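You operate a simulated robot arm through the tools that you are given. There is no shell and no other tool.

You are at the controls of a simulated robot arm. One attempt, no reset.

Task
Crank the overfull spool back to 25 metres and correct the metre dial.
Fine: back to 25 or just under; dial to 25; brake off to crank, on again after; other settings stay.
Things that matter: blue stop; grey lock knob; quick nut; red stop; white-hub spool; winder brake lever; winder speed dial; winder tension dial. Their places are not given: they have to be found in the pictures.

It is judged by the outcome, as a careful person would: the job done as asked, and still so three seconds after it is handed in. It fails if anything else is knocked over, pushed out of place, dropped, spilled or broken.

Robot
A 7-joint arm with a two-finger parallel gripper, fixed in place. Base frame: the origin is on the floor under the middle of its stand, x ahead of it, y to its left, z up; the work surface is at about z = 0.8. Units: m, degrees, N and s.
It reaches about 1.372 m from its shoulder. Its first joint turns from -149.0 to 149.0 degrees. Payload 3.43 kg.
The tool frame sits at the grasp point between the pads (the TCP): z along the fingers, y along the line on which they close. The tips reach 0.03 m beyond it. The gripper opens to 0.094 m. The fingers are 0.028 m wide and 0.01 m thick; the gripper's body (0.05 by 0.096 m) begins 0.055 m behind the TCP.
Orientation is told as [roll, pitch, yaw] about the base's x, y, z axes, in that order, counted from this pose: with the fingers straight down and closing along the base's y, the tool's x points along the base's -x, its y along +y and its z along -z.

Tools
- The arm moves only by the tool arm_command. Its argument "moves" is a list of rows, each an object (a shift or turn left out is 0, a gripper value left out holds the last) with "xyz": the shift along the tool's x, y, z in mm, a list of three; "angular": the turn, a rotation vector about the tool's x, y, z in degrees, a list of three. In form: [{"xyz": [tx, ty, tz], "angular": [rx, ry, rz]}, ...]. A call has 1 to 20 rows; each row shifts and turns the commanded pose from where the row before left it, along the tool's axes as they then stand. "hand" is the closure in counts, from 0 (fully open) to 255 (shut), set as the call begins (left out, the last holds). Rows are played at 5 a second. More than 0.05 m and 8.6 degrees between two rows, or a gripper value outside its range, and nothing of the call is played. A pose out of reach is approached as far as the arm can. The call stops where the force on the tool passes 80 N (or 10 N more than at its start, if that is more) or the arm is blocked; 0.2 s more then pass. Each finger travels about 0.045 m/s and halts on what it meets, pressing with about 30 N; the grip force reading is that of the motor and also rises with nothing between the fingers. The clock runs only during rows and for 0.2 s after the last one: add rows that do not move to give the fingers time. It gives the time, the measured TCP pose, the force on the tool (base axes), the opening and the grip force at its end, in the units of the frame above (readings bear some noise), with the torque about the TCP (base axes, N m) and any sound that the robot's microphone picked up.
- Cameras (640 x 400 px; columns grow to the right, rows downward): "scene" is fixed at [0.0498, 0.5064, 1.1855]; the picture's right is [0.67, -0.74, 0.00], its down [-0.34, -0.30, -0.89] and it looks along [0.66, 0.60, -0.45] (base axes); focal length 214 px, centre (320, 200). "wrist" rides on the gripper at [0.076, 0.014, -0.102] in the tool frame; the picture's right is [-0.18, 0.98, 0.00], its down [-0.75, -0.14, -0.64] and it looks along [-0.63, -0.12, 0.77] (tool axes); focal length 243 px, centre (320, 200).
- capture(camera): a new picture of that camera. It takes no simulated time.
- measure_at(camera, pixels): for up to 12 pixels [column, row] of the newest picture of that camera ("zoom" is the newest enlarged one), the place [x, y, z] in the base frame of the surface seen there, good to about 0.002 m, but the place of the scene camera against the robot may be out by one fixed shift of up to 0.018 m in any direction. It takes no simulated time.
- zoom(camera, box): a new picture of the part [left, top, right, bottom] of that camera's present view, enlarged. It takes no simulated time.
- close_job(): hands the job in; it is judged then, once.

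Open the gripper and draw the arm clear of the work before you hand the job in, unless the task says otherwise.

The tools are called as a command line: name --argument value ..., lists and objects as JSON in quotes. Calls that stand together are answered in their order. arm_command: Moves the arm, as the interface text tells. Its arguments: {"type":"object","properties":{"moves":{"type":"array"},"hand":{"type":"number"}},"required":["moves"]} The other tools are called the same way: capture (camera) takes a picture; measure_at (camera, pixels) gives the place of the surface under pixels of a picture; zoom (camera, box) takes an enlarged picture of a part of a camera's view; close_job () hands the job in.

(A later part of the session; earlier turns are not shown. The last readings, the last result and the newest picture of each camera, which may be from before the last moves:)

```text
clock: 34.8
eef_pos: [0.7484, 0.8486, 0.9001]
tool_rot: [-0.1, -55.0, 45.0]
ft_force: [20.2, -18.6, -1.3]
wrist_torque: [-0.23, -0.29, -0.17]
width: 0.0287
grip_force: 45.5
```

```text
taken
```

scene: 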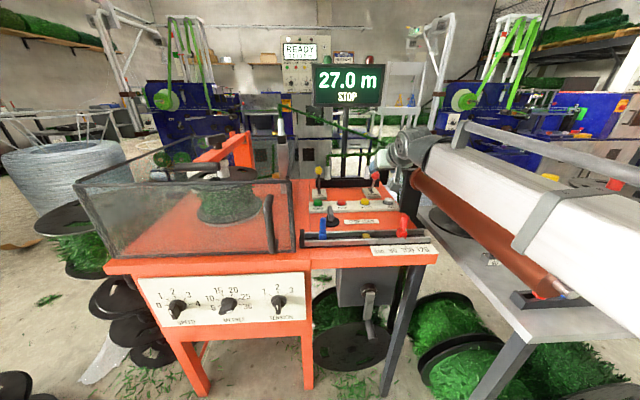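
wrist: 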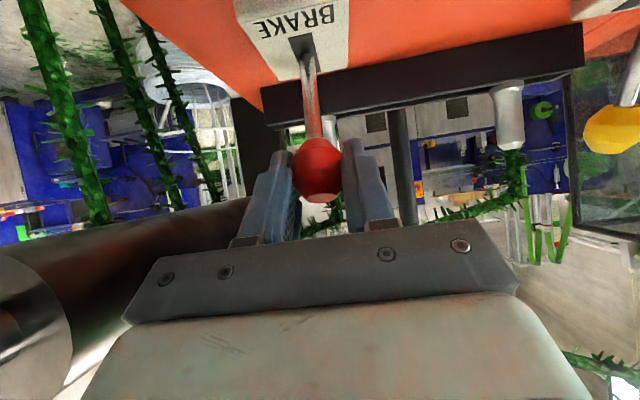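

Grip holds the ball (28.7 mm) with a sideways load of ~27 N, so I shift 2 mm in +u and begin pushing the lever back along its arc, first half only.

arm_command --moves '[{"xyz": [0, -2, 0]}, {"xyz": [-6.0, 0, 4.6]}, {"xyz": [-5.5, 0, 5.1]}, {"xyz": [-5.1, 0, 5.5]}, {"xyz": [-4.6, 0, 6.0]}]'

capture --camera "wrist"

capture --camera "scene"

```text
clock: 36.0
eef_pos: [0.7693, 0.869, 0.9065]
tool_rot: [0.2, -55.2, 45.0]
ft_force: [-5.2, -15.1, 5.2]
wrist_torque: [-0.98, 0.91, -0.02]
width: 0.0291
grip_force: 45.0
```

```text
taken
```

wrist: 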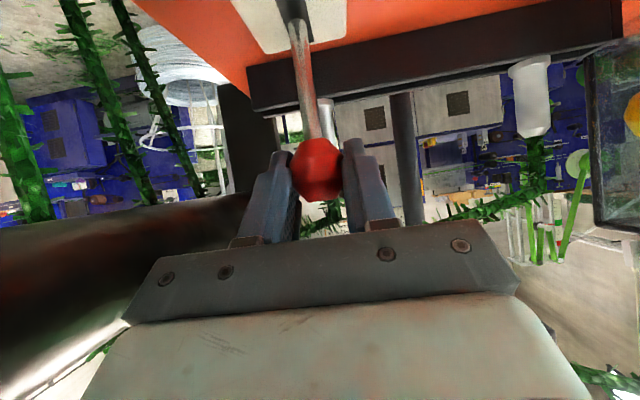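

```text
taken
```

scene: 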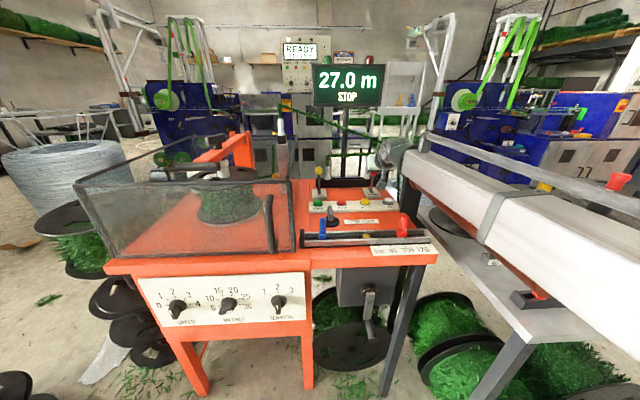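

The lever is following (TCP moved ~29 mm, low force). I continue the second half of the arc.

arm_command --moves '[{"xyz": [-4.1, 0, 6.3]}, {"xyz": [-3.4, 0, 6.6]}, {"xyz": [-2.9, 0, 6.9]}, {"xyz": [-2.3, 0, 7.2]}, {}]'

capture --camera "wrist"

capture --camera "scene"

```text
clock: 37.2
eef_pos: [0.7912, 0.8899, 0.9021]
tool_rot: [0.0, -55.1, 45.1]
ft_force: [-6.4, -6.5, 4.1]
wrist_torque: [-0.65, 0.73, -0.02]
width: 0.029
grip_force: 45.2
```

```text
taken
```

wrist: 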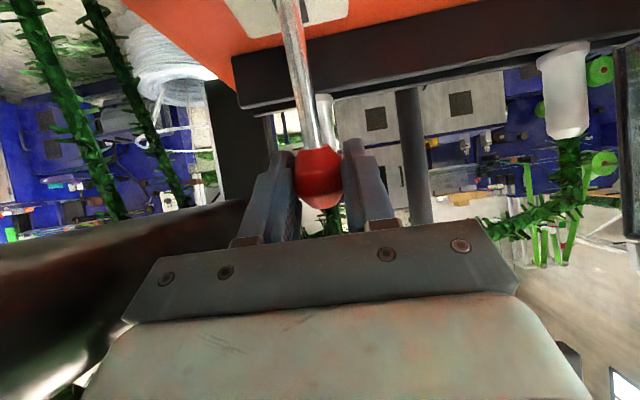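

```text
taken
```

scene: 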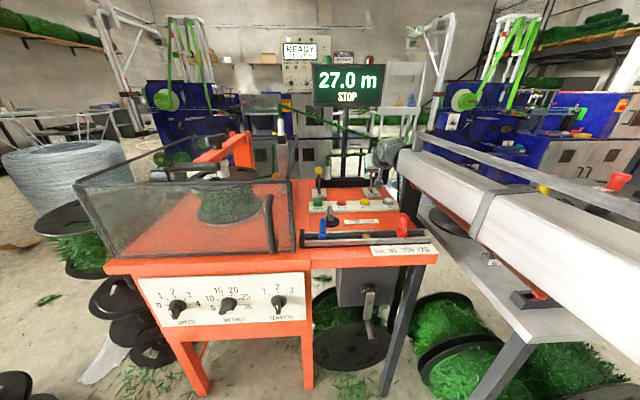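

The lever has moved ~60 mm of ball travel with low force. I push a few mm more in small steps to make sure it reaches its end stop.

arm_command --moves '[{"xyz": [-0.8, 0, 3]}, {"xyz": [-0.7, 0, 3]}, {}]'

capture --camera "wrist"

```text
clock: 38.0
eef_pos: [0.7949, 0.8923, 0.8981]
tool_rot: [0.1, -55.1, 45.0]
ft_force: [-11.7, -5.1, 2.5]
wrist_torque: [-0.77, 0.88, 0.03]
width: 0.0289
grip_force: 45.0
```

```text
taken
```

wrist: 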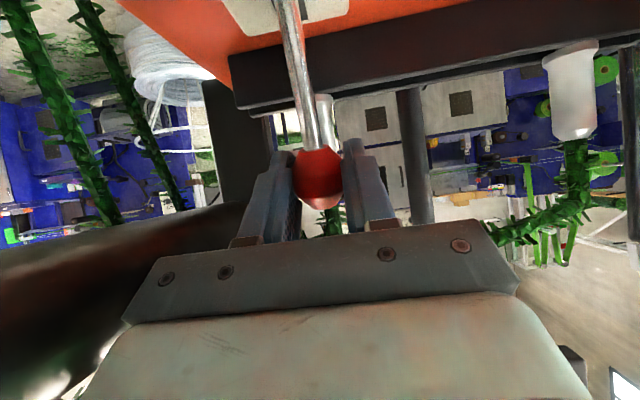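

Force is still only ~12 N, so the stop is not clearly reached; I push two more small steps.

arm_command --moves '[{"xyz": [-0.4, 0, 3]}, {"xyz": [-0.2, 0, 3]}, {}]'

capture --camera "wrist"

```text
clock: 38.8
eef_pos: [0.7975, 0.8958, 0.8966]
tool_rot: [0.1, -55.2, 45.0]
ft_force: [-14.3, 2.6, 10.8]
wrist_torque: [-0.69, 0.79, 0.01]
width: 0.0291
grip_force: 44.9
```

```text
taken
```

wrist: 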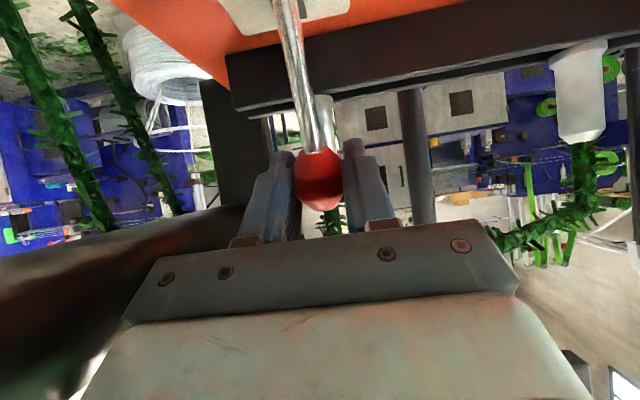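

The ball shifts slightly in the grip, suggesting it is near its stop. I open and back off along the tool axis, then measure the lever's tilt.

arm_command --moves '[{}, {}, {}, {}]' --hand 90

arm_command --moves '[{"xyz": [0, 0, -30]}, {"xyz": [0, 0, -30]}, {"xyz": [0, 0, -30]}, {"xyz": [0, 0, -30]}, {"xyz": [0, 0, -30]}]'

capture --camera "wrist"

zoom --camera "wrist" --box '[240, 0, 560, 200]'

```text
clock: 39.8
eef_pos: [0.7985, 0.8956, 0.8949]
tool_rot: [-0.1, -55.0, 45.0]
ft_force: [-0.6, -0.4, 0.6]
wrist_torque: [0.0, -0.01, 0.0]
width: 0.061
grip_force: 0.0
```

```text
clock: 41.0
eef_pos: [0.7115, 0.8069, 0.9794]
tool_rot: [0.0, -54.9, 45.0]
ft_force: [1.0, -0.3, 0.4]
wrist_torque: [-0.02, 0.03, 0.01]
width: 0.0607
grip_force: 0.0
```

```text
taken
```

wrist: 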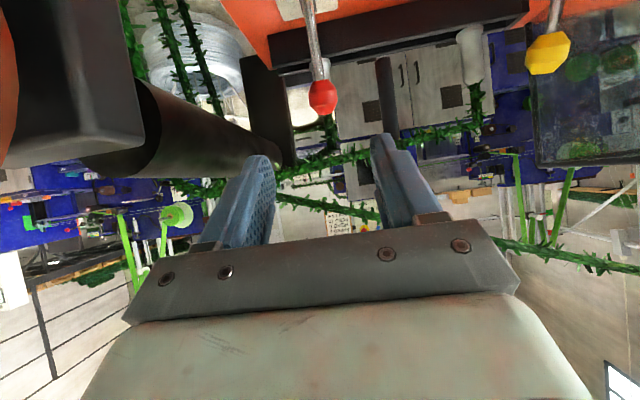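

```text
2.00 times, centred on (400, 100) of wrist
```

zoom: 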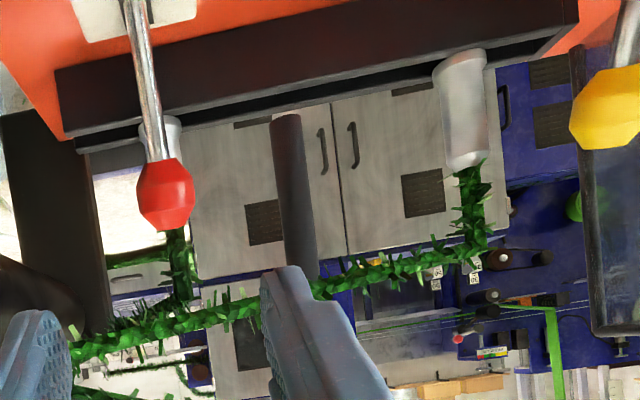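

measure_at --camera "zoom" --pixels '[[165, 195], [165, 215], [155, 145], [147, 90], [138, 40], [132, 10], [605, 110], [625, 40], [632, 10], [200, 320], [380, 275], [90, 345]]'

```text
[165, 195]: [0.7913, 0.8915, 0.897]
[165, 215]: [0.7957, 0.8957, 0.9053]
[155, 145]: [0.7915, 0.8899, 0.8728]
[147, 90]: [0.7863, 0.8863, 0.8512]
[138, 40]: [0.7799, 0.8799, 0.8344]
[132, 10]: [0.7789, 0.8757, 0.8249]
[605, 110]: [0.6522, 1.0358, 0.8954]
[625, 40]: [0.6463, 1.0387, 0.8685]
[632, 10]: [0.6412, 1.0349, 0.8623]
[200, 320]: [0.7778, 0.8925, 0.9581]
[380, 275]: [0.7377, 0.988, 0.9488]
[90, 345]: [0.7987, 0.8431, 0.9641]
```

The brake stick now tilts ~21.6° backward, matching HOOK's end-stop tilt, so the lever is fully over. Next I check the right-hand table, the leg near the crank and the crank itself in the scene view before moving there.

capture --camera "scene"

measure_at --camera "scene" --pixels '[[440, 245], [515, 330], [490, 365], [405, 300], [390, 350], [372, 292], [368, 300], [368, 325], [375, 332], [350, 290], [530, 295], [420, 262]]'

zoom --camera "scene" --box '[320, 250, 440, 350]'

```text
taken
```

scene: 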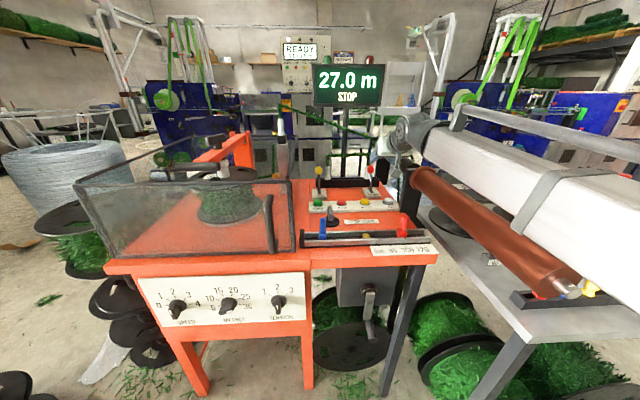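

```text
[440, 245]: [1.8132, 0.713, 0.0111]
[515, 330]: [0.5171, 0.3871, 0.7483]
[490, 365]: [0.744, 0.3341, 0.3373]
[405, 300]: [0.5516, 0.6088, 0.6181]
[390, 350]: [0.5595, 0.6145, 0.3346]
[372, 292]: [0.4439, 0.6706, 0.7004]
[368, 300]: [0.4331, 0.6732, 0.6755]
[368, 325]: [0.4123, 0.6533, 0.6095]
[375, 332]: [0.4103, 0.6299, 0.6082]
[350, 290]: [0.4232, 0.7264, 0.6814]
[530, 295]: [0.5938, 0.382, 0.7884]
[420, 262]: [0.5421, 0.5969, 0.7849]
```

```text
4.00 times, centred on (380, 300) of scene
```

zoom: 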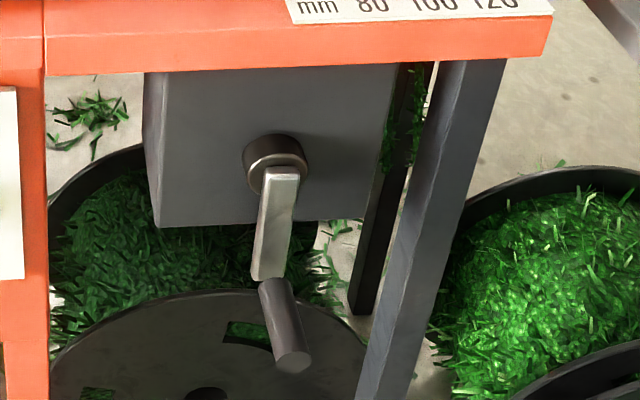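

No obstacle near the crank circle apart from the leg at d≈0.82 behind it. I retreat from the table, come back and down in front of the crank, and level the tool.

arm_command --moves '[{"xyz": [0, 0, -40]}, {"xyz": [0, 0, -40]}, {"xyz": [0, 0, -40]}, {"xyz": [32.6, 13.75, -25.2]}, {"xyz": [32.6, 13.75, -25.2]}, {"xyz": [32.6, 13.75, -25.2]}, {"xyz": [32.6, 13.75, -25.2]}, {"xyz": [32.6, 13.75, -25.2]}, {"xyz": [32.6, 13.75, -25.2]}, {"xyz": [32.6, 13.75, -25.2]}, {"xyz": [32.6, 13.75, -25.2]}]'

capture --camera "scene"

```text
clock: 43.4
eef_pos: [0.3434, 0.5972, 0.9491]
tool_rot: [0.1, -55.1, 45.1]
ft_force: [0.3, -0.3, -0.4]
wrist_torque: [-0.02, -0.01, 0.0]
width: 0.0606
grip_force: 0.0
```

```text
taken
```

scene: 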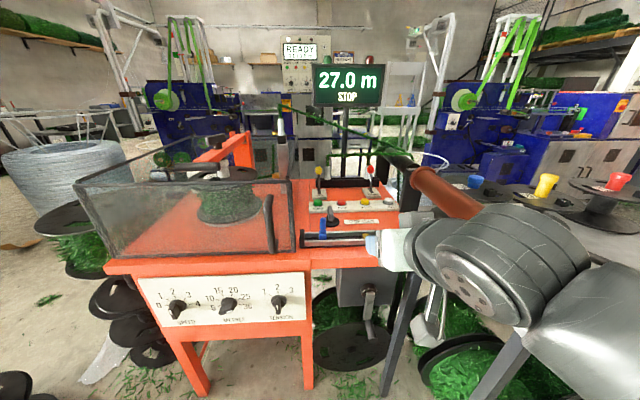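

No contact, and the display still shows 27.0 m. I continue down in front of the crank and level the tool.

arm_command --moves '[{"xyz": [38.4, 0, 19.9]}, {"xyz": [38.4, 0, 19.9]}, {"xyz": [38.4, 0, 19.9]}, {"xyz": [38.4, 0, 19.9]}, {"xyz": [38.4, 0, 19.9]}, {"xyz": [38.4, 0, 19.9]}, {"xyz": [38.4, 0, 19.9]}, {"angular": [0, -7, 0]}, {"angular": [0, -7, 0]}, {"angular": [0, -7, 0]}, {"angular": [0, -7, 0]}, {"angular": [0, -7, 0]}]'

capture --camera "scene"

capture --camera "wrist"

```text
clock: 46.0
eef_pos: [0.316, 0.5769, 0.6519]
tool_rot: [143.6, -89.9, -98.6]
ft_force: [0.0, -0.1, 0.3]
wrist_torque: [-0.05, 0.0, -0.04]
width: 0.0608
grip_force: 0.1
out of reach, approached as far as the arm can: row 2, 3
```

```text
taken
```

scene: 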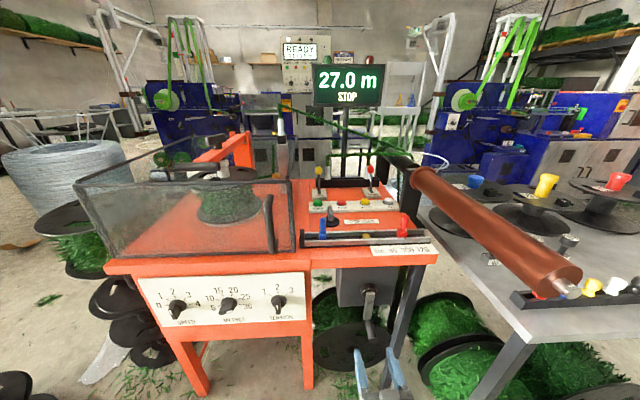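

```text
taken
```

wrist: 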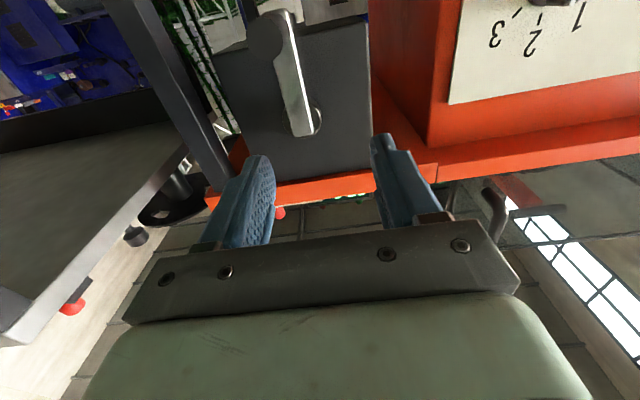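

The crank is in view: hub near (310,115), arm up to (285,15), handle end disc near (268,38) (picture upside down). I measure these.

zoom --camera "wrist" --box '[210, 0, 380, 150]'

measure_at --camera "wrist" --pixels '[[268, 35], [255, 35], [280, 35], [268, 20], [268, 48], [288, 25], [300, 125], [315, 115], [310, 132], [290, 70], [340, 120], [240, 110]]'

```text
2.67 times, centred on (295, 75) of wrist
```

zoom: 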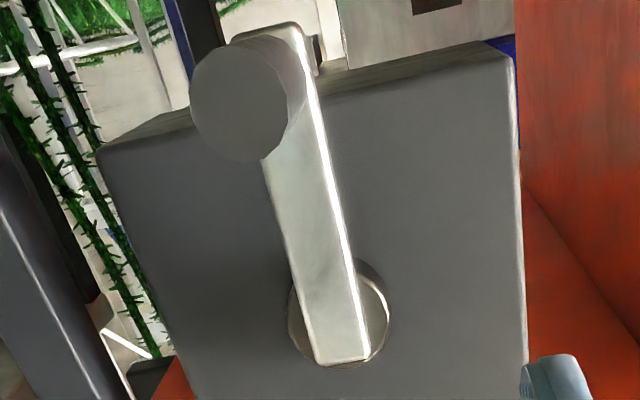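

```text
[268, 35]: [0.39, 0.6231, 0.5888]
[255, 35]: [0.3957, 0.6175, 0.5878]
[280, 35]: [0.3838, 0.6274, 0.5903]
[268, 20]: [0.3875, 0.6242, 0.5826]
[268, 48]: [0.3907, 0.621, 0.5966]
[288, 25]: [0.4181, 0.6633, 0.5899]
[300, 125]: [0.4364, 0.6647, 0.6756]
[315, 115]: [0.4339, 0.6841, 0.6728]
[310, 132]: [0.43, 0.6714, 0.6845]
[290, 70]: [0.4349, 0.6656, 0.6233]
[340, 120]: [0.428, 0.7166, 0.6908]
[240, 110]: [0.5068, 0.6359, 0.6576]
```

I measure the hub rim and box details in the zoom to fix the crank's axis, and check whether any arrow or marking exists.

measure_at --camera "zoom" --pixels '[[290, 315], [293, 300], [387, 305], [384, 325], [360, 266], [372, 275], [330, 364], [362, 364], [240, 98], [195, 98], [285, 98], [240, 155]]'

measure_at --camera "zoom" --pixels '[[240, 45], [300, 340], [345, 355], [330, 200], [290, 200], [270, 35], [305, 30], [380, 290], [385, 340], [300, 345], [375, 355], [440, 200]]'

```text
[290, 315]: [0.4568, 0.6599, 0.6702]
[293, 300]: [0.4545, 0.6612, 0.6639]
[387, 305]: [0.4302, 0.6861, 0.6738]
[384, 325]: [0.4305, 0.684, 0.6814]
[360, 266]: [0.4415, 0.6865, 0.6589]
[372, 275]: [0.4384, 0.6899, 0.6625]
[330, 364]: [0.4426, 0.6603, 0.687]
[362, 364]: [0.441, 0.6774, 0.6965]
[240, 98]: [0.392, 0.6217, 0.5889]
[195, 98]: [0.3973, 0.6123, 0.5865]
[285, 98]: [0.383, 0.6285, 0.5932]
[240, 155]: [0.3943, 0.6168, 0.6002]
```

```text
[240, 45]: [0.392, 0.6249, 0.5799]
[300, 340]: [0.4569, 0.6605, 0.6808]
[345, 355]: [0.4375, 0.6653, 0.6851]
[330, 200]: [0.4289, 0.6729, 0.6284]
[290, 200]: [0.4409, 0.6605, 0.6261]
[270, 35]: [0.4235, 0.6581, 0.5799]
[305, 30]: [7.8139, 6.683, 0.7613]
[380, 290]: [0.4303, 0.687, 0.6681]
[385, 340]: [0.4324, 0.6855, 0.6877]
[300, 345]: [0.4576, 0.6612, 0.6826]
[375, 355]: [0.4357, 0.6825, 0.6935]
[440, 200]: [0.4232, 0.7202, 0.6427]
```

The crank hub axis is at u≈−0.1625, z≈0.6765; the handle (≈22 mm thick, d 0.716–0.778) hangs straight below at z≈0.590, radius ≈0.0865 m. I line up the fingers on it and slide over it with ~13 mm left to the crank arm.

arm_command --moves '[{"xyz": [31, -11, 0]}, {"xyz": [31, -11, 0]}, {"xyz": [0, 0, 25]}, {"xyz": [0, 0, 25]}]'

capture --camera "wrist"

```text
clock: 47.0
eef_pos: [0.3686, 0.598, 0.5878]
tool_rot: [-151.6, -90.0, -163.3]
ft_force: [0.0, -0.5, 0.4]
wrist_torque: [0.01, -0.01, 0.0]
width: 0.0607
grip_force: 0.1
```

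```text
taken
```

wrist: 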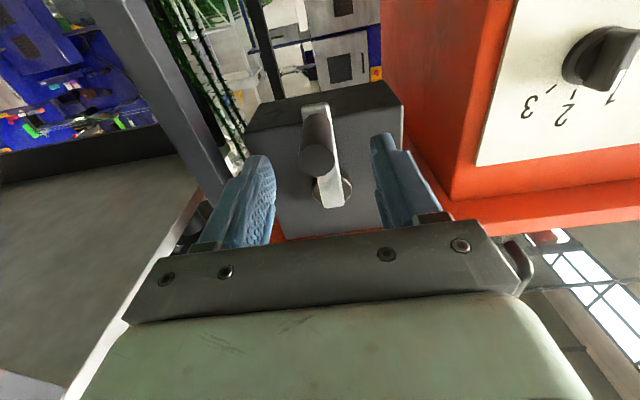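

The handle end at (318,157) is centred between the fingers. I advance 51 mm and close on the handle.

arm_command --moves '[{"xyz": [-1, 0, 25]}, {"xyz": [-1, 0, 26]}]'

arm_command --moves '[{}, {}, {}, {}, {}]' --hand 255

capture --camera "wrist"

capture --camera "scene"

```text
clock: 47.6
eef_pos: [0.4068, 0.6332, 0.5904]
tool_rot: [-32.1, -89.9, 77.2]
ft_force: [1.4, 0.3, 0.1]
wrist_torque: [0.03, 0.02, -0.02]
width: 0.0609
grip_force: 0.1
```

```text
clock: 48.8
eef_pos: [0.4058, 0.6328, 0.5905]
tool_rot: [44.9, -89.9, 0.1]
ft_force: [2.1, 0.7, 1.2]
wrist_torque: [-0.23, 0.35, 0.16]
width: 0.0236
grip_force: 44.9
```

```text
taken
```

wrist: 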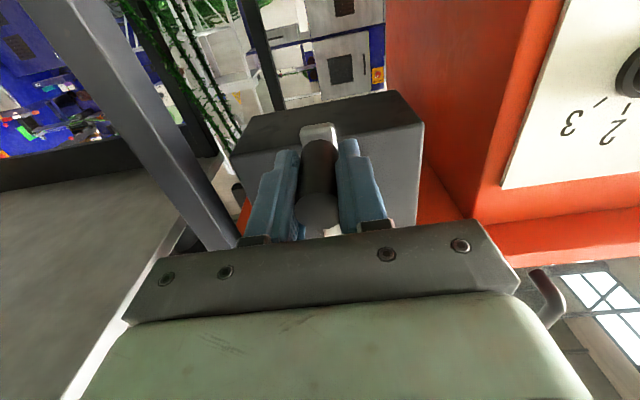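

```text
taken
```

scene: 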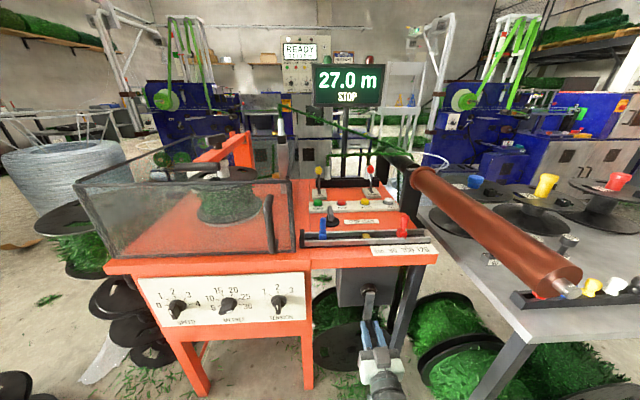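

The handle is gripped (23.6 mm). I test a small 30° turn counter-clockwise seen from the front (handle moves to the right, +u) and watch force and display.

arm_command --moves '[{"xyz": [-0.33, -7.54, 0]}, {"xyz": [-0.99, -7.48, 0]}, {"xyz": [-1.63, -7.37, 0]}, {"xyz": [-2.27, -7.2, 0]}, {"xyz": [-2.89, -6.97, 0]}, {"xyz": [-3.48, -6.69, 0]}]'

capture --camera "scene"

capture --camera "wrist"

zoom --camera "scene" --box '[290, 50, 410, 125]'

```text
clock: 50.2
eef_pos: [0.4353, 0.6033, 0.6033]
tool_rot: [-105.2, -90.0, 150.3]
ft_force: [8.0, 15.2, -0.4]
wrist_torque: [-0.22, -0.24, -0.17]
width: 0.0235
grip_force: 45.2
```

```text
taken
```

scene: 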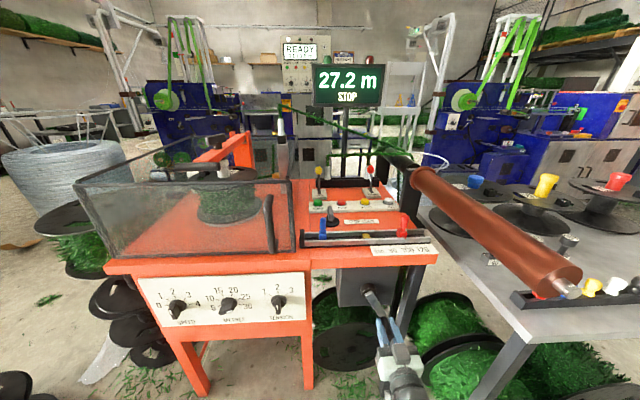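

```text
taken
```

wrist: 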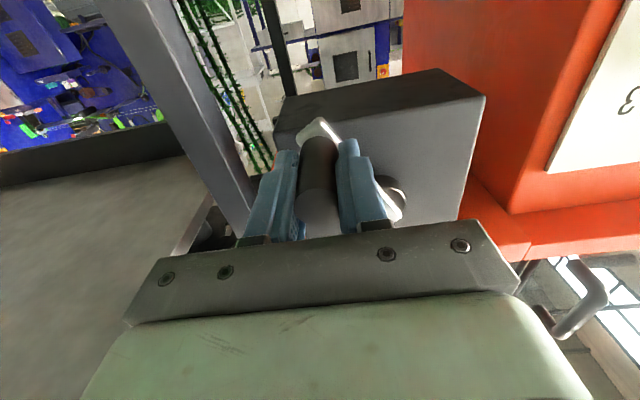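

```text
5.33 times, centred on (350, 88) of scene
```

zoom: 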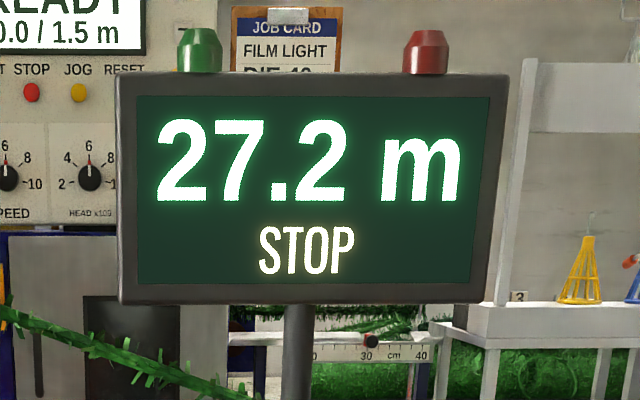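

The count rose to 27.2 m, so the brake is off and "back" is clockwise. I reverse: turn clockwise from +30° through the bottom to −60° and read the display again.

arm_command --moves '[{"xyz": [6.37, 13.67, 0]}, {"xyz": [3.9, 14.57, 0]}, {"xyz": [1.31, 15.02, 0]}, {"xyz": [-1.31, 15.02, 0]}, {"xyz": [-3.9, 14.57, 0]}, {"xyz": [-6.37, 13.67, 0]}, {"xyz": [-8.65, 12.35, 0]}, {"xyz": [-10.66, 10.66, 0]}, {"xyz": [-12.35, 8.65, 0]}]'

capture --camera "scene"

capture --camera "wrist"

zoom --camera "scene" --box '[290, 50, 410, 125]'

```text
clock: 52.2
eef_pos: [0.3517, 0.6846, 0.6341]
tool_rot: [120.6, -90.0, -75.7]
ft_force: [17.0, 0.3, -1.9]
wrist_torque: [0.32, 0.27, 0.38]
width: 0.0238
grip_force: 44.8
```

```text
taken
```

scene: 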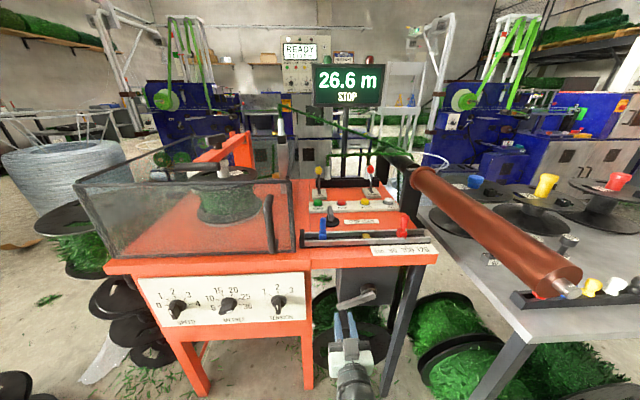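

```text
taken
```

wrist: 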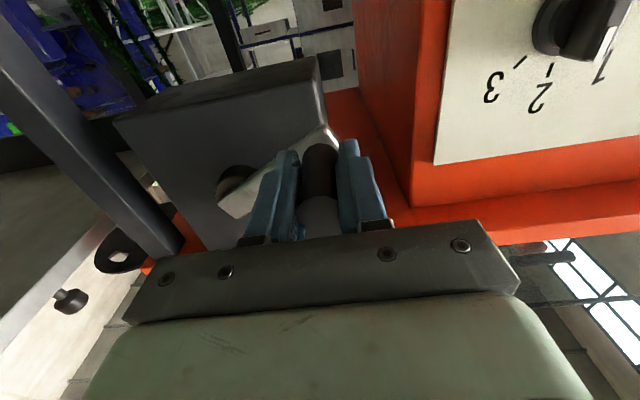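

```text
5.33 times, centred on (350, 88) of scene
```

zoom: 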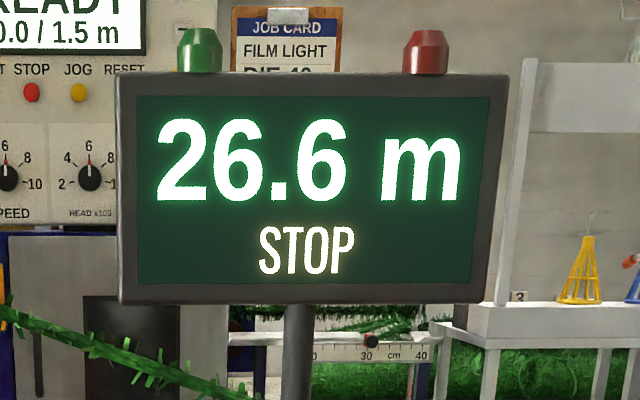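

It now reads 26.6 m: about 0.4 m per 60° clockwise. I continue clockwise from −60° up over to the top (−180°).

arm_command --moves '[{"xyz": [-13.67, 6.37, 0]}, {"xyz": [-14.57, 3.9, 0]}, {"xyz": [-15.02, 1.31, 0]}, {"xyz": [-15.02, -1.31, 0]}, {"xyz": [-14.57, -3.9, 0]}, {"xyz": [-13.67, -6.37, 0]}, {"xyz": [-12.35, -8.65, 0]}, {"xyz": [-10.66, -10.66, 0]}, {"xyz": [-8.65, -12.35, 0]}, {"xyz": [-6.37, -13.67, 0]}, {"xyz": [-3.9, -14.57, 0]}, {"xyz": [-1.31, -15.02, 0]}]'

capture --camera "scene"

capture --camera "wrist"

zoom --camera "scene" --box '[290, 50, 410, 125]'

```text
clock: 54.0
eef_pos: [0.3643, 0.6756, 0.7397]
tool_rot: [37.8, -89.2, 7.2]
ft_force: [13.0, 0.0, -5.7]
wrist_torque: [-0.28, -0.11, 1.06]
width: 0.0241
grip_force: 45.1
stopped in row 9: the force on the tool passed its limit at 94 N (the readings are from after the stop); the commanded pose is now the measured one
```

```text
taken
```

scene: 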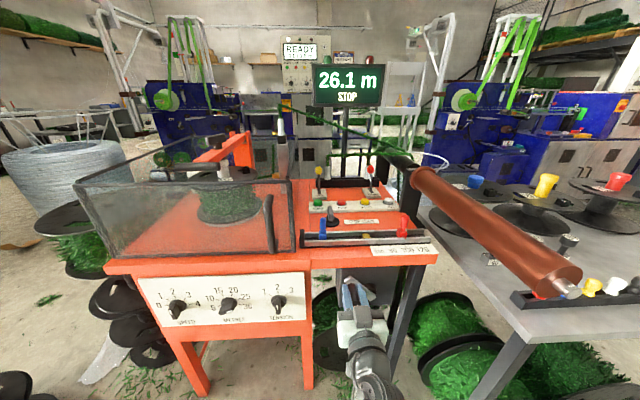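

```text
taken
```

wrist: 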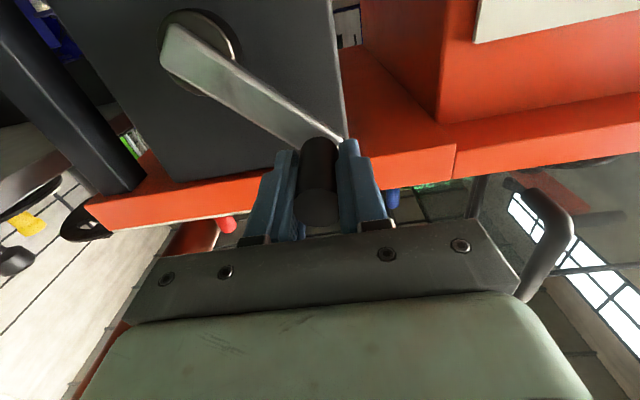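

```text
5.33 times, centred on (350, 88) of scene
```

zoom: 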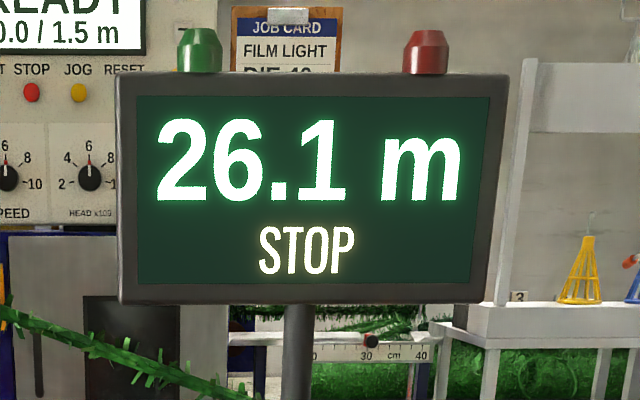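

The move stopped at −136° on a 94 N peak though the handle is still gripped and the display reads 26.1 m; the fitted circle says the true centre is u≈−0.160, z≈0.677, R≈0.0867. I continue more gently in 5° steps on the corrected circle.

arm_command --moves '[{"xyz": [-2.5, -2.84, 0]}, {"xyz": [-2.5, -2.84, 0]}, {"xyz": [-2.24, -3.05, 0]}]'

capture --camera "wrist"

capture --camera "scene"

```text
clock: 54.8
eef_pos: [0.3714, 0.6699, 0.7455]
tool_rot: [38.3, -89.2, 6.6]
ft_force: [6.2, -6.3, -22.5]
wrist_torque: [0.42, 0.12, 0.81]
width: 0.024
grip_force: 44.6
```

```text
taken
```

wrist: 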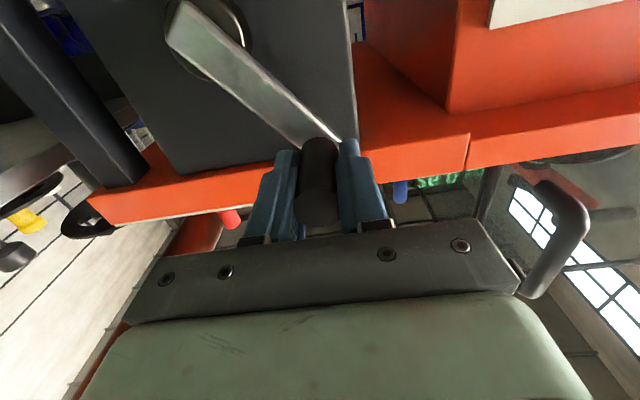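

```text
taken
```

scene: 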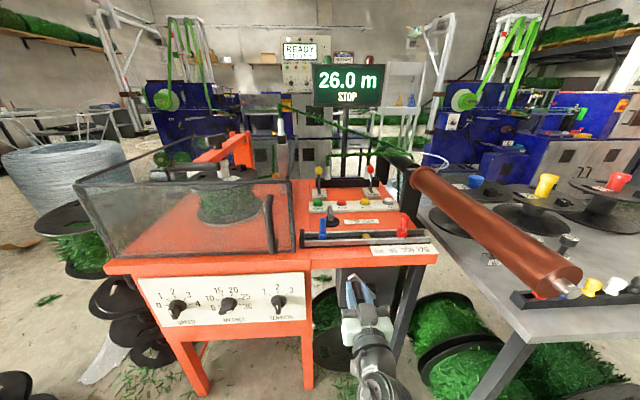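

Turning continues smoothly: 26.0 m now, with ~22 N pulling down, so the true radius is slightly smaller (≈0.0853). I proceed with 5° steps to −180° on that circle.

arm_command --moves '[{"xyz": [-1.8, -4.4, 0]}, {"xyz": [-1.7, -4.3, 0]}, {"xyz": [-3.4, -6.7, 0]}, {"xyz": [-2.9, -6.8, 0]}, {"xyz": [-2.2, -7.1, 0]}, {"xyz": [-1.6, -7.3, 0]}, {"xyz": [-1.0, -7.4, 0]}, {"xyz": [-0.3, -7.4, 0]}]'

capture --camera "scene"

capture --camera "wrist"

```text
clock: 56.6
eef_pos: [0.4073, 0.6315, 0.7607]
tool_rot: [44.4, -89.2, 0.4]
ft_force: [3.1, 10.4, 5.4]
wrist_torque: [0.35, 0.17, 0.85]
width: 0.0239
grip_force: 44.7
```

```text
taken
```

scene: 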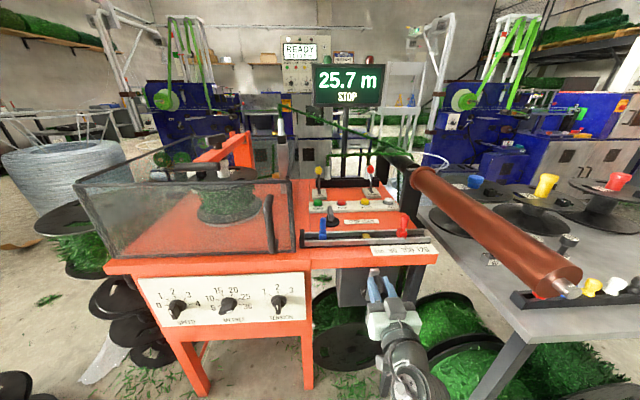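

```text
taken
```

wrist: 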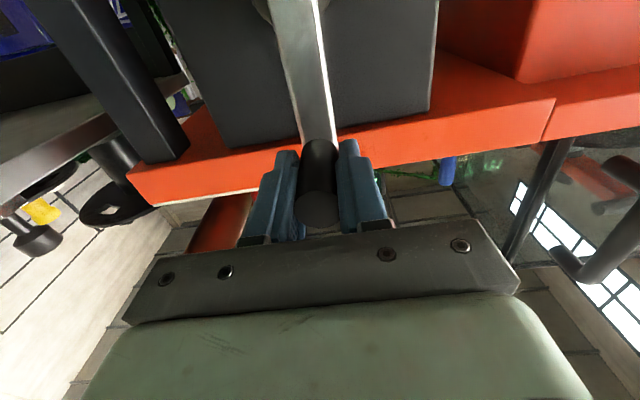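

Display 25.7 m at the top (≈2.5 m per turn). I continue clockwise down the right side to about −240° and read again.

arm_command --moves '[{"xyz": [0.3, -7.4, 0]}, {"xyz": [1.0, -7.4, 0]}, {"xyz": [1.6, -7.3, 0]}, {"xyz": [2.2, -7.1, 0]}, {"xyz": [2.9, -6.8, 0]}, {"xyz": [3.4, -6.6, 0]}, {"xyz": [4.0, -6.3, 0]}, {"xyz": [4.6, -5.9, 0]}, {"xyz": [5.0, -5.5, 0]}, {"xyz": [5.5, -5.0, 0]}, {"xyz": [5.9, -4.6, 0]}, {"xyz": [6.2, -4.0, 0]}]'

capture --camera "scene"

capture --camera "wrist"

```text
clock: 59.2
eef_pos: [0.4575, 0.5795, 0.7185]
tool_rot: [45.2, -89.3, -0.4]
ft_force: [0.1, 5.2, 2.6]
wrist_torque: [0.58, 0.0, 0.66]
width: 0.0238
grip_force: 45.3
```

```text
taken
```

scene: 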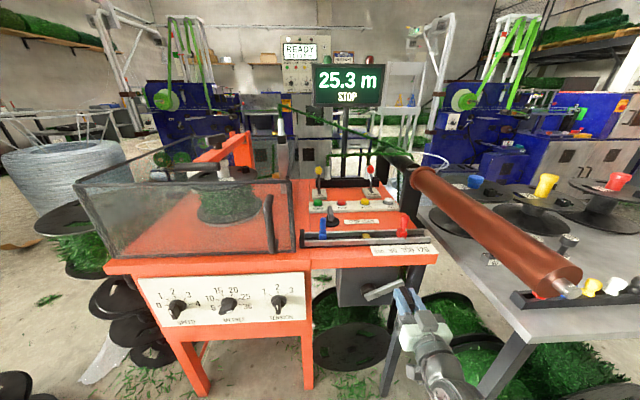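

```text
taken
```

wrist: 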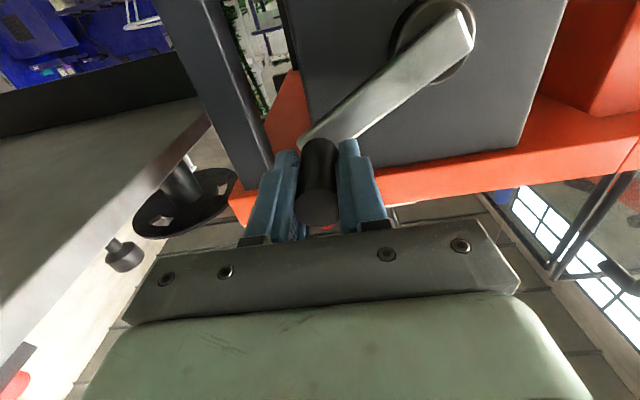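

25.3 m at −240°. I go on to −280° and read again before the final fine steps.

arm_command --moves '[{"xyz": [6.7, -3.4, 0]}, {"xyz": [6.8, -2.9, 0]}, {"xyz": [7.1, -2.2, 0]}, {"xyz": [7.3, -1.6, 0]}, {"xyz": [7.4, -1.0, 0]}, {"xyz": [7.4, -0.3, 0]}, {"xyz": [7.4, 0.3, 0]}, {"xyz": [7.4, 1.0, 0]}]'

capture --camera "scene"

capture --camera "wrist"

```text
clock: 61.0
eef_pos: [0.4638, 0.5732, 0.6603]
tool_rot: [39.7, -89.4, 5.4]
ft_force: [-31.4, 15.5, 10.1]
wrist_torque: [0.61, -0.02, 0.0]
width: 0.0241
grip_force: 44.7
```

```text
taken
```

scene: 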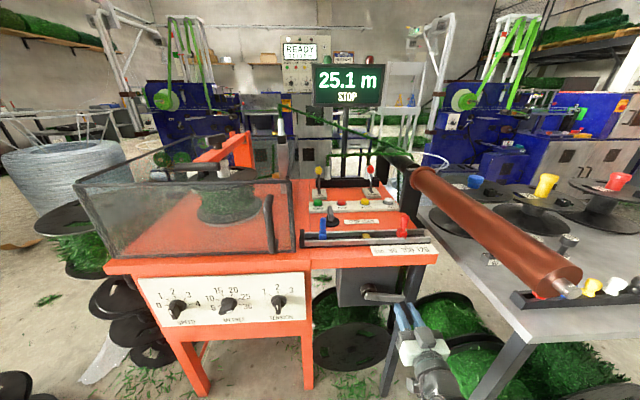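

```text
taken
```

wrist: 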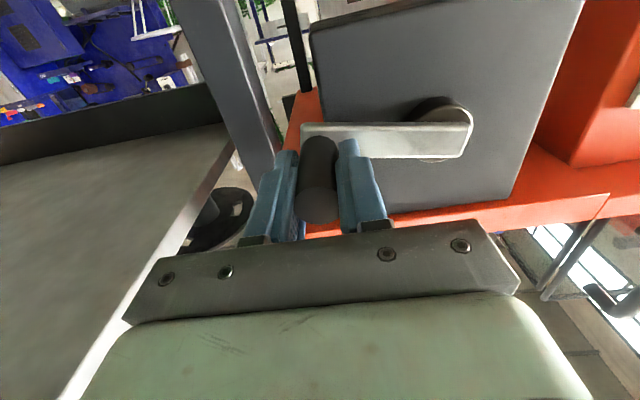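

25.1 m at −281°. I take two more small steps to about −290° with a slight inward correction and read the display.

arm_command --moves '[{"xyz": [3.7, 1.6, 0]}, {"xyz": [3.6, 1.5, 0]}, {"xyz": [3.6, 1.1, 0]}, {"xyz": [3.5, 1.1, 0]}, {}]'

capture --camera "scene"

zoom --camera "scene" --box '[290, 50, 410, 125]'

```text
clock: 62.2
eef_pos: [0.462, 0.5757, 0.6485]
tool_rot: [46.5, -89.1, -1.8]
ft_force: [-4.4, -13.1, 1.4]
wrist_torque: [0.95, -0.55, 0.93]
width: 0.0237
grip_force: 45.1
```

```text
taken
```

scene: 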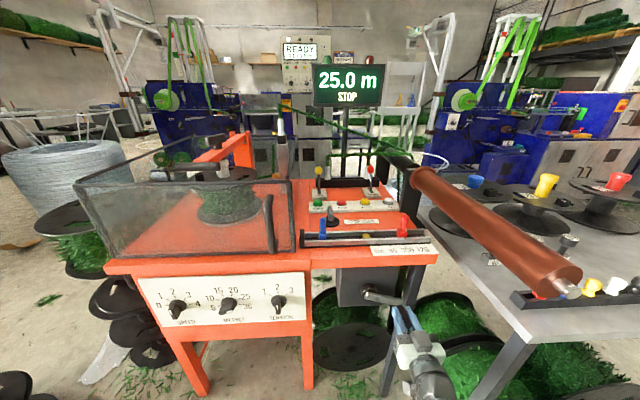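

```text
5.33 times, centred on (350, 88) of scene
```

zoom: 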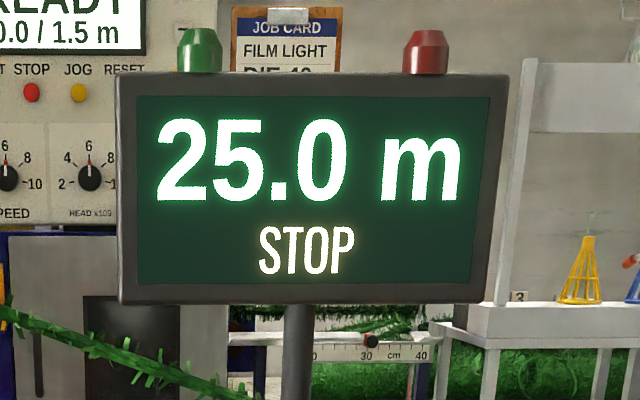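

It reads 25.0 m. To be safely "25 or just under" I go about 7° further, then check.

arm_command --moves '[{"xyz": [2.8, 1.0, 0]}, {"xyz": [2.7, 1.0, 0]}, {"xyz": [2.7, 1.0, 0]}, {}]'

capture --camera "scene"

zoom --camera "scene" --box '[290, 50, 410, 125]'

capture --camera "wrist"

```text
clock: 63.2
eef_pos: [0.4601, 0.5796, 0.6384]
tool_rot: [41.6, -89.1, 3.1]
ft_force: [16.3, -11.6, -6.8]
wrist_torque: [0.48, -0.09, 0.79]
width: 0.0235
grip_force: 45.1
```

```text
taken
```

scene: 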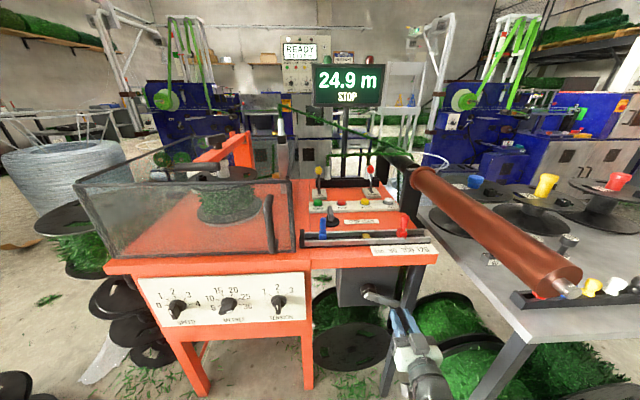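

```text
5.33 times, centred on (350, 88) of scene
```

zoom: 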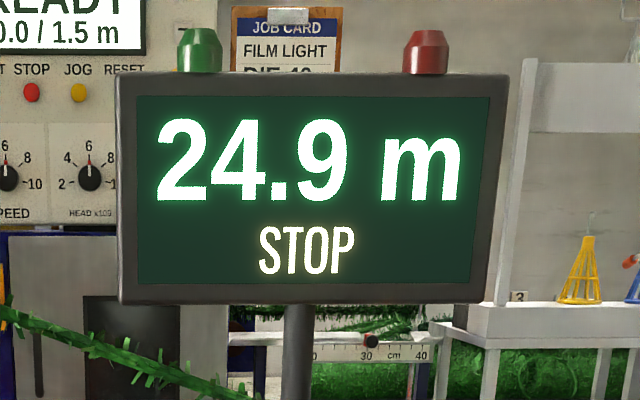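

```text
taken
```

wrist: 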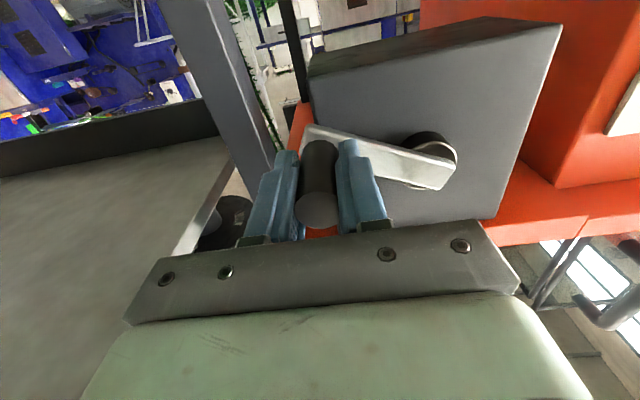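

24.9 m – just under 25. I open the fingers now (in place) and see whether the crank stays put.

arm_command --moves '[{}, {}, {}, {}]' --hand 90

capture --camera "scene"

capture --camera "wrist"

zoom --camera "scene" --box '[290, 50, 410, 125]'

```text
clock: 64.2
eef_pos: [0.4589, 0.5788, 0.6389]
tool_rot: [40.6, -89.3, 4.2]
ft_force: [1.0, 0.0, 0.5]
wrist_torque: [0.0, 0.02, 0.03]
width: 0.061
grip_force: 0.0
```

```text
taken
```

scene: 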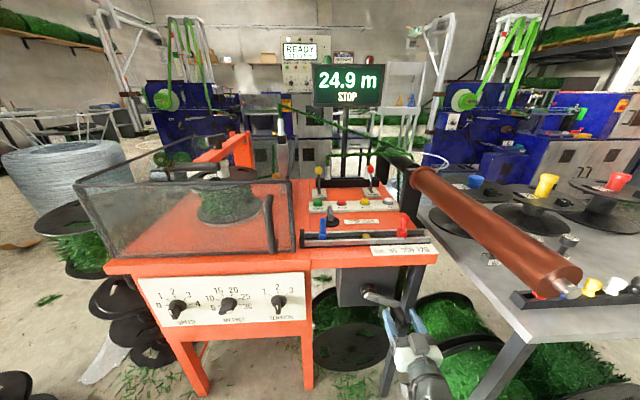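

```text
taken
```

wrist: 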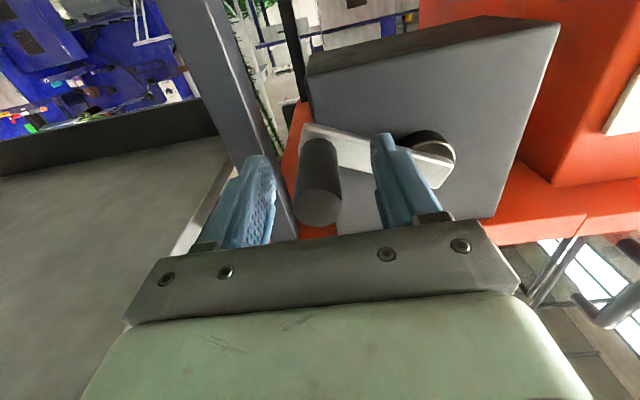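

```text
5.33 times, centred on (350, 88) of scene
```

zoom: 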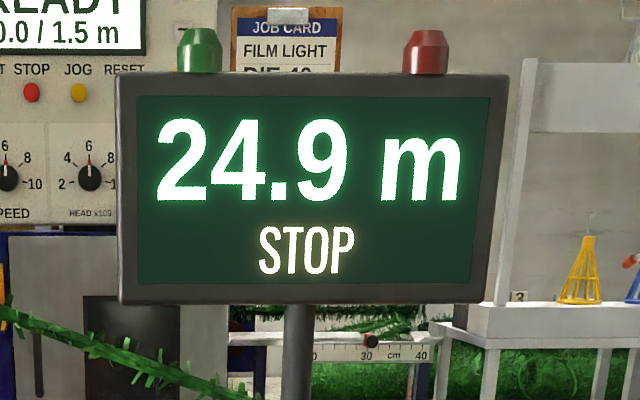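

The crank holds: still 24.9 m after release. I withdraw straight back off the handle, shift left, and tilt the tool up again to go to the brake lever.

arm_command --moves '[{"xyz": [0, 0, -30]}, {"xyz": [0, 0, -30]}, {"xyz": [0, 0, -30]}, {"xyz": [0, 32, 0]}, {"xyz": [0, 32, 0]}, {"xyz": [0, 31, 0]}, {"angular": [0, 7, 0]}, {"angular": [0, 7, 0]}, {"angular": [0, 7, 0]}, {"angular": [0, 7, 0]}, {"angular": [0, 7, 0]}]'

capture --camera "scene"

zoom --camera "scene" --box '[290, 50, 410, 125]'

```text
clock: 66.6
eef_pos: [0.3289, 0.5837, 0.6412]
tool_rot: [0.9, -54.5, 44.2]
ft_force: [0.6, -0.1, -0.3]
wrist_torque: [0.02, 0.0, 0.0]
width: 0.0608
grip_force: 0.2
```

```text
taken
```

scene: 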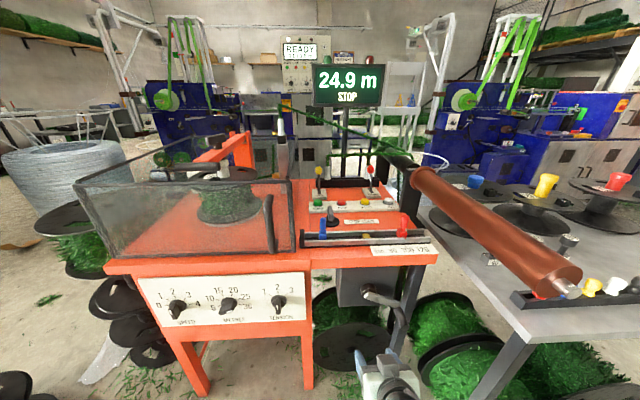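

```text
5.33 times, centred on (350, 88) of scene
```

zoom: 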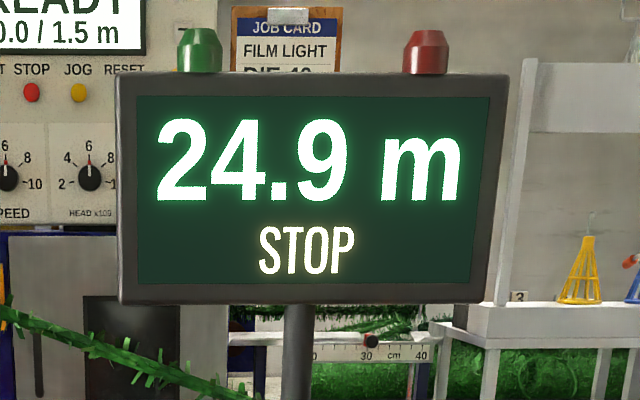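

Still 24.9 m. I go up and forward over the table again toward the brake lever along the same safe route.

arm_command --moves '[{"xyz": [-42.3, 0, -16.6]}, {"xyz": [-42.3, 0, -16.6]}, {"xyz": [-42.3, 0, -16.6]}, {"xyz": [-42.3, 0, -16.6]}, {"xyz": [-42.3, 0, -16.6]}, {"xyz": [-42.3, 0, -16.6]}, {"xyz": [-42.3, 0, -16.6]}, {"xyz": [-32.4, -15.7, 21.8]}, {"xyz": [-32.4, -15.7, 21.8]}, {"xyz": [-32.4, -15.7, 21.8]}, {"xyz": [-32.4, -15.7, 21.8]}, {"xyz": [-32.4, -15.7, 21.8]}, {"xyz": [-32.4, -15.7, 21.8]}, {"xyz": [-32.4, -15.7, 21.8]}]'

capture --camera "scene"

capture --camera "wrist"

```text
clock: 69.6
eef_pos: [0.6444, 0.7387, 1.0458]
tool_rot: [0.8, -54.4, 44.3]
ft_force: [0.0, 0.2, 0.0]
wrist_torque: [0.03, 0.03, -0.01]
width: 0.0607
grip_force: 0.1
```

```text
taken
```

scene: 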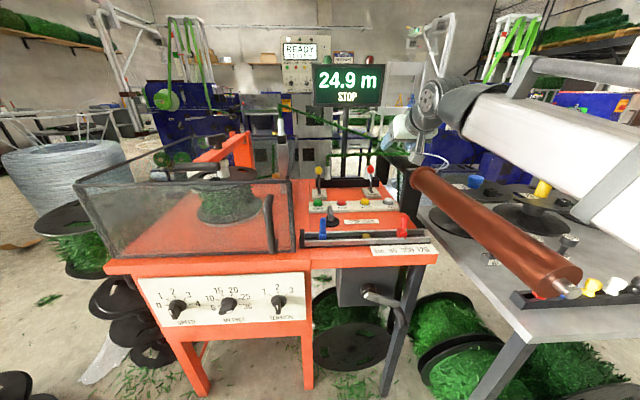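

```text
taken
```

wrist: 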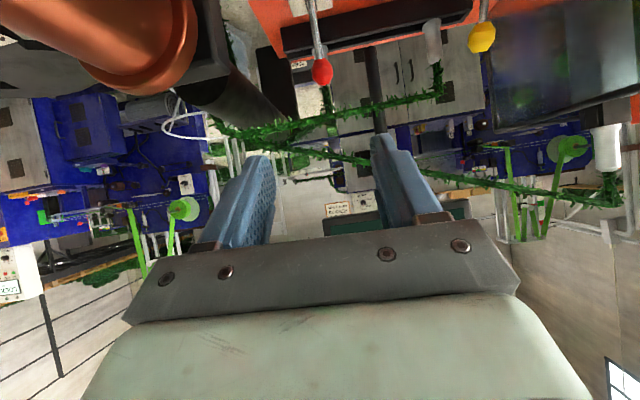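

The red ball is at (321,72) in the wrist view. I measure it and the garland again before closing in.

measure_at --camera "wrist" --pixels '[[321, 72], [313, 72], [330, 72], [321, 62], [321, 82], [316, 45], [313, 20], [335, 117], [300, 128], [265, 135], [370, 105], [190, 60]]'

```text
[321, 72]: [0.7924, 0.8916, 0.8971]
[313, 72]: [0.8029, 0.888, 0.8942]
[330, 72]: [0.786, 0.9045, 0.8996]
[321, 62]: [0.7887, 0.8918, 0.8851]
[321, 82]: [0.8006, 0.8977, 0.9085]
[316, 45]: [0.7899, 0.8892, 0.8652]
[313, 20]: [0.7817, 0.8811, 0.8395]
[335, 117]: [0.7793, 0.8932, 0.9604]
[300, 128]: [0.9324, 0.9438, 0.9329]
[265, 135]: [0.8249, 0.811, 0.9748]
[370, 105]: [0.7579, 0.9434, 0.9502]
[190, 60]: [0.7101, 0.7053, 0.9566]
```

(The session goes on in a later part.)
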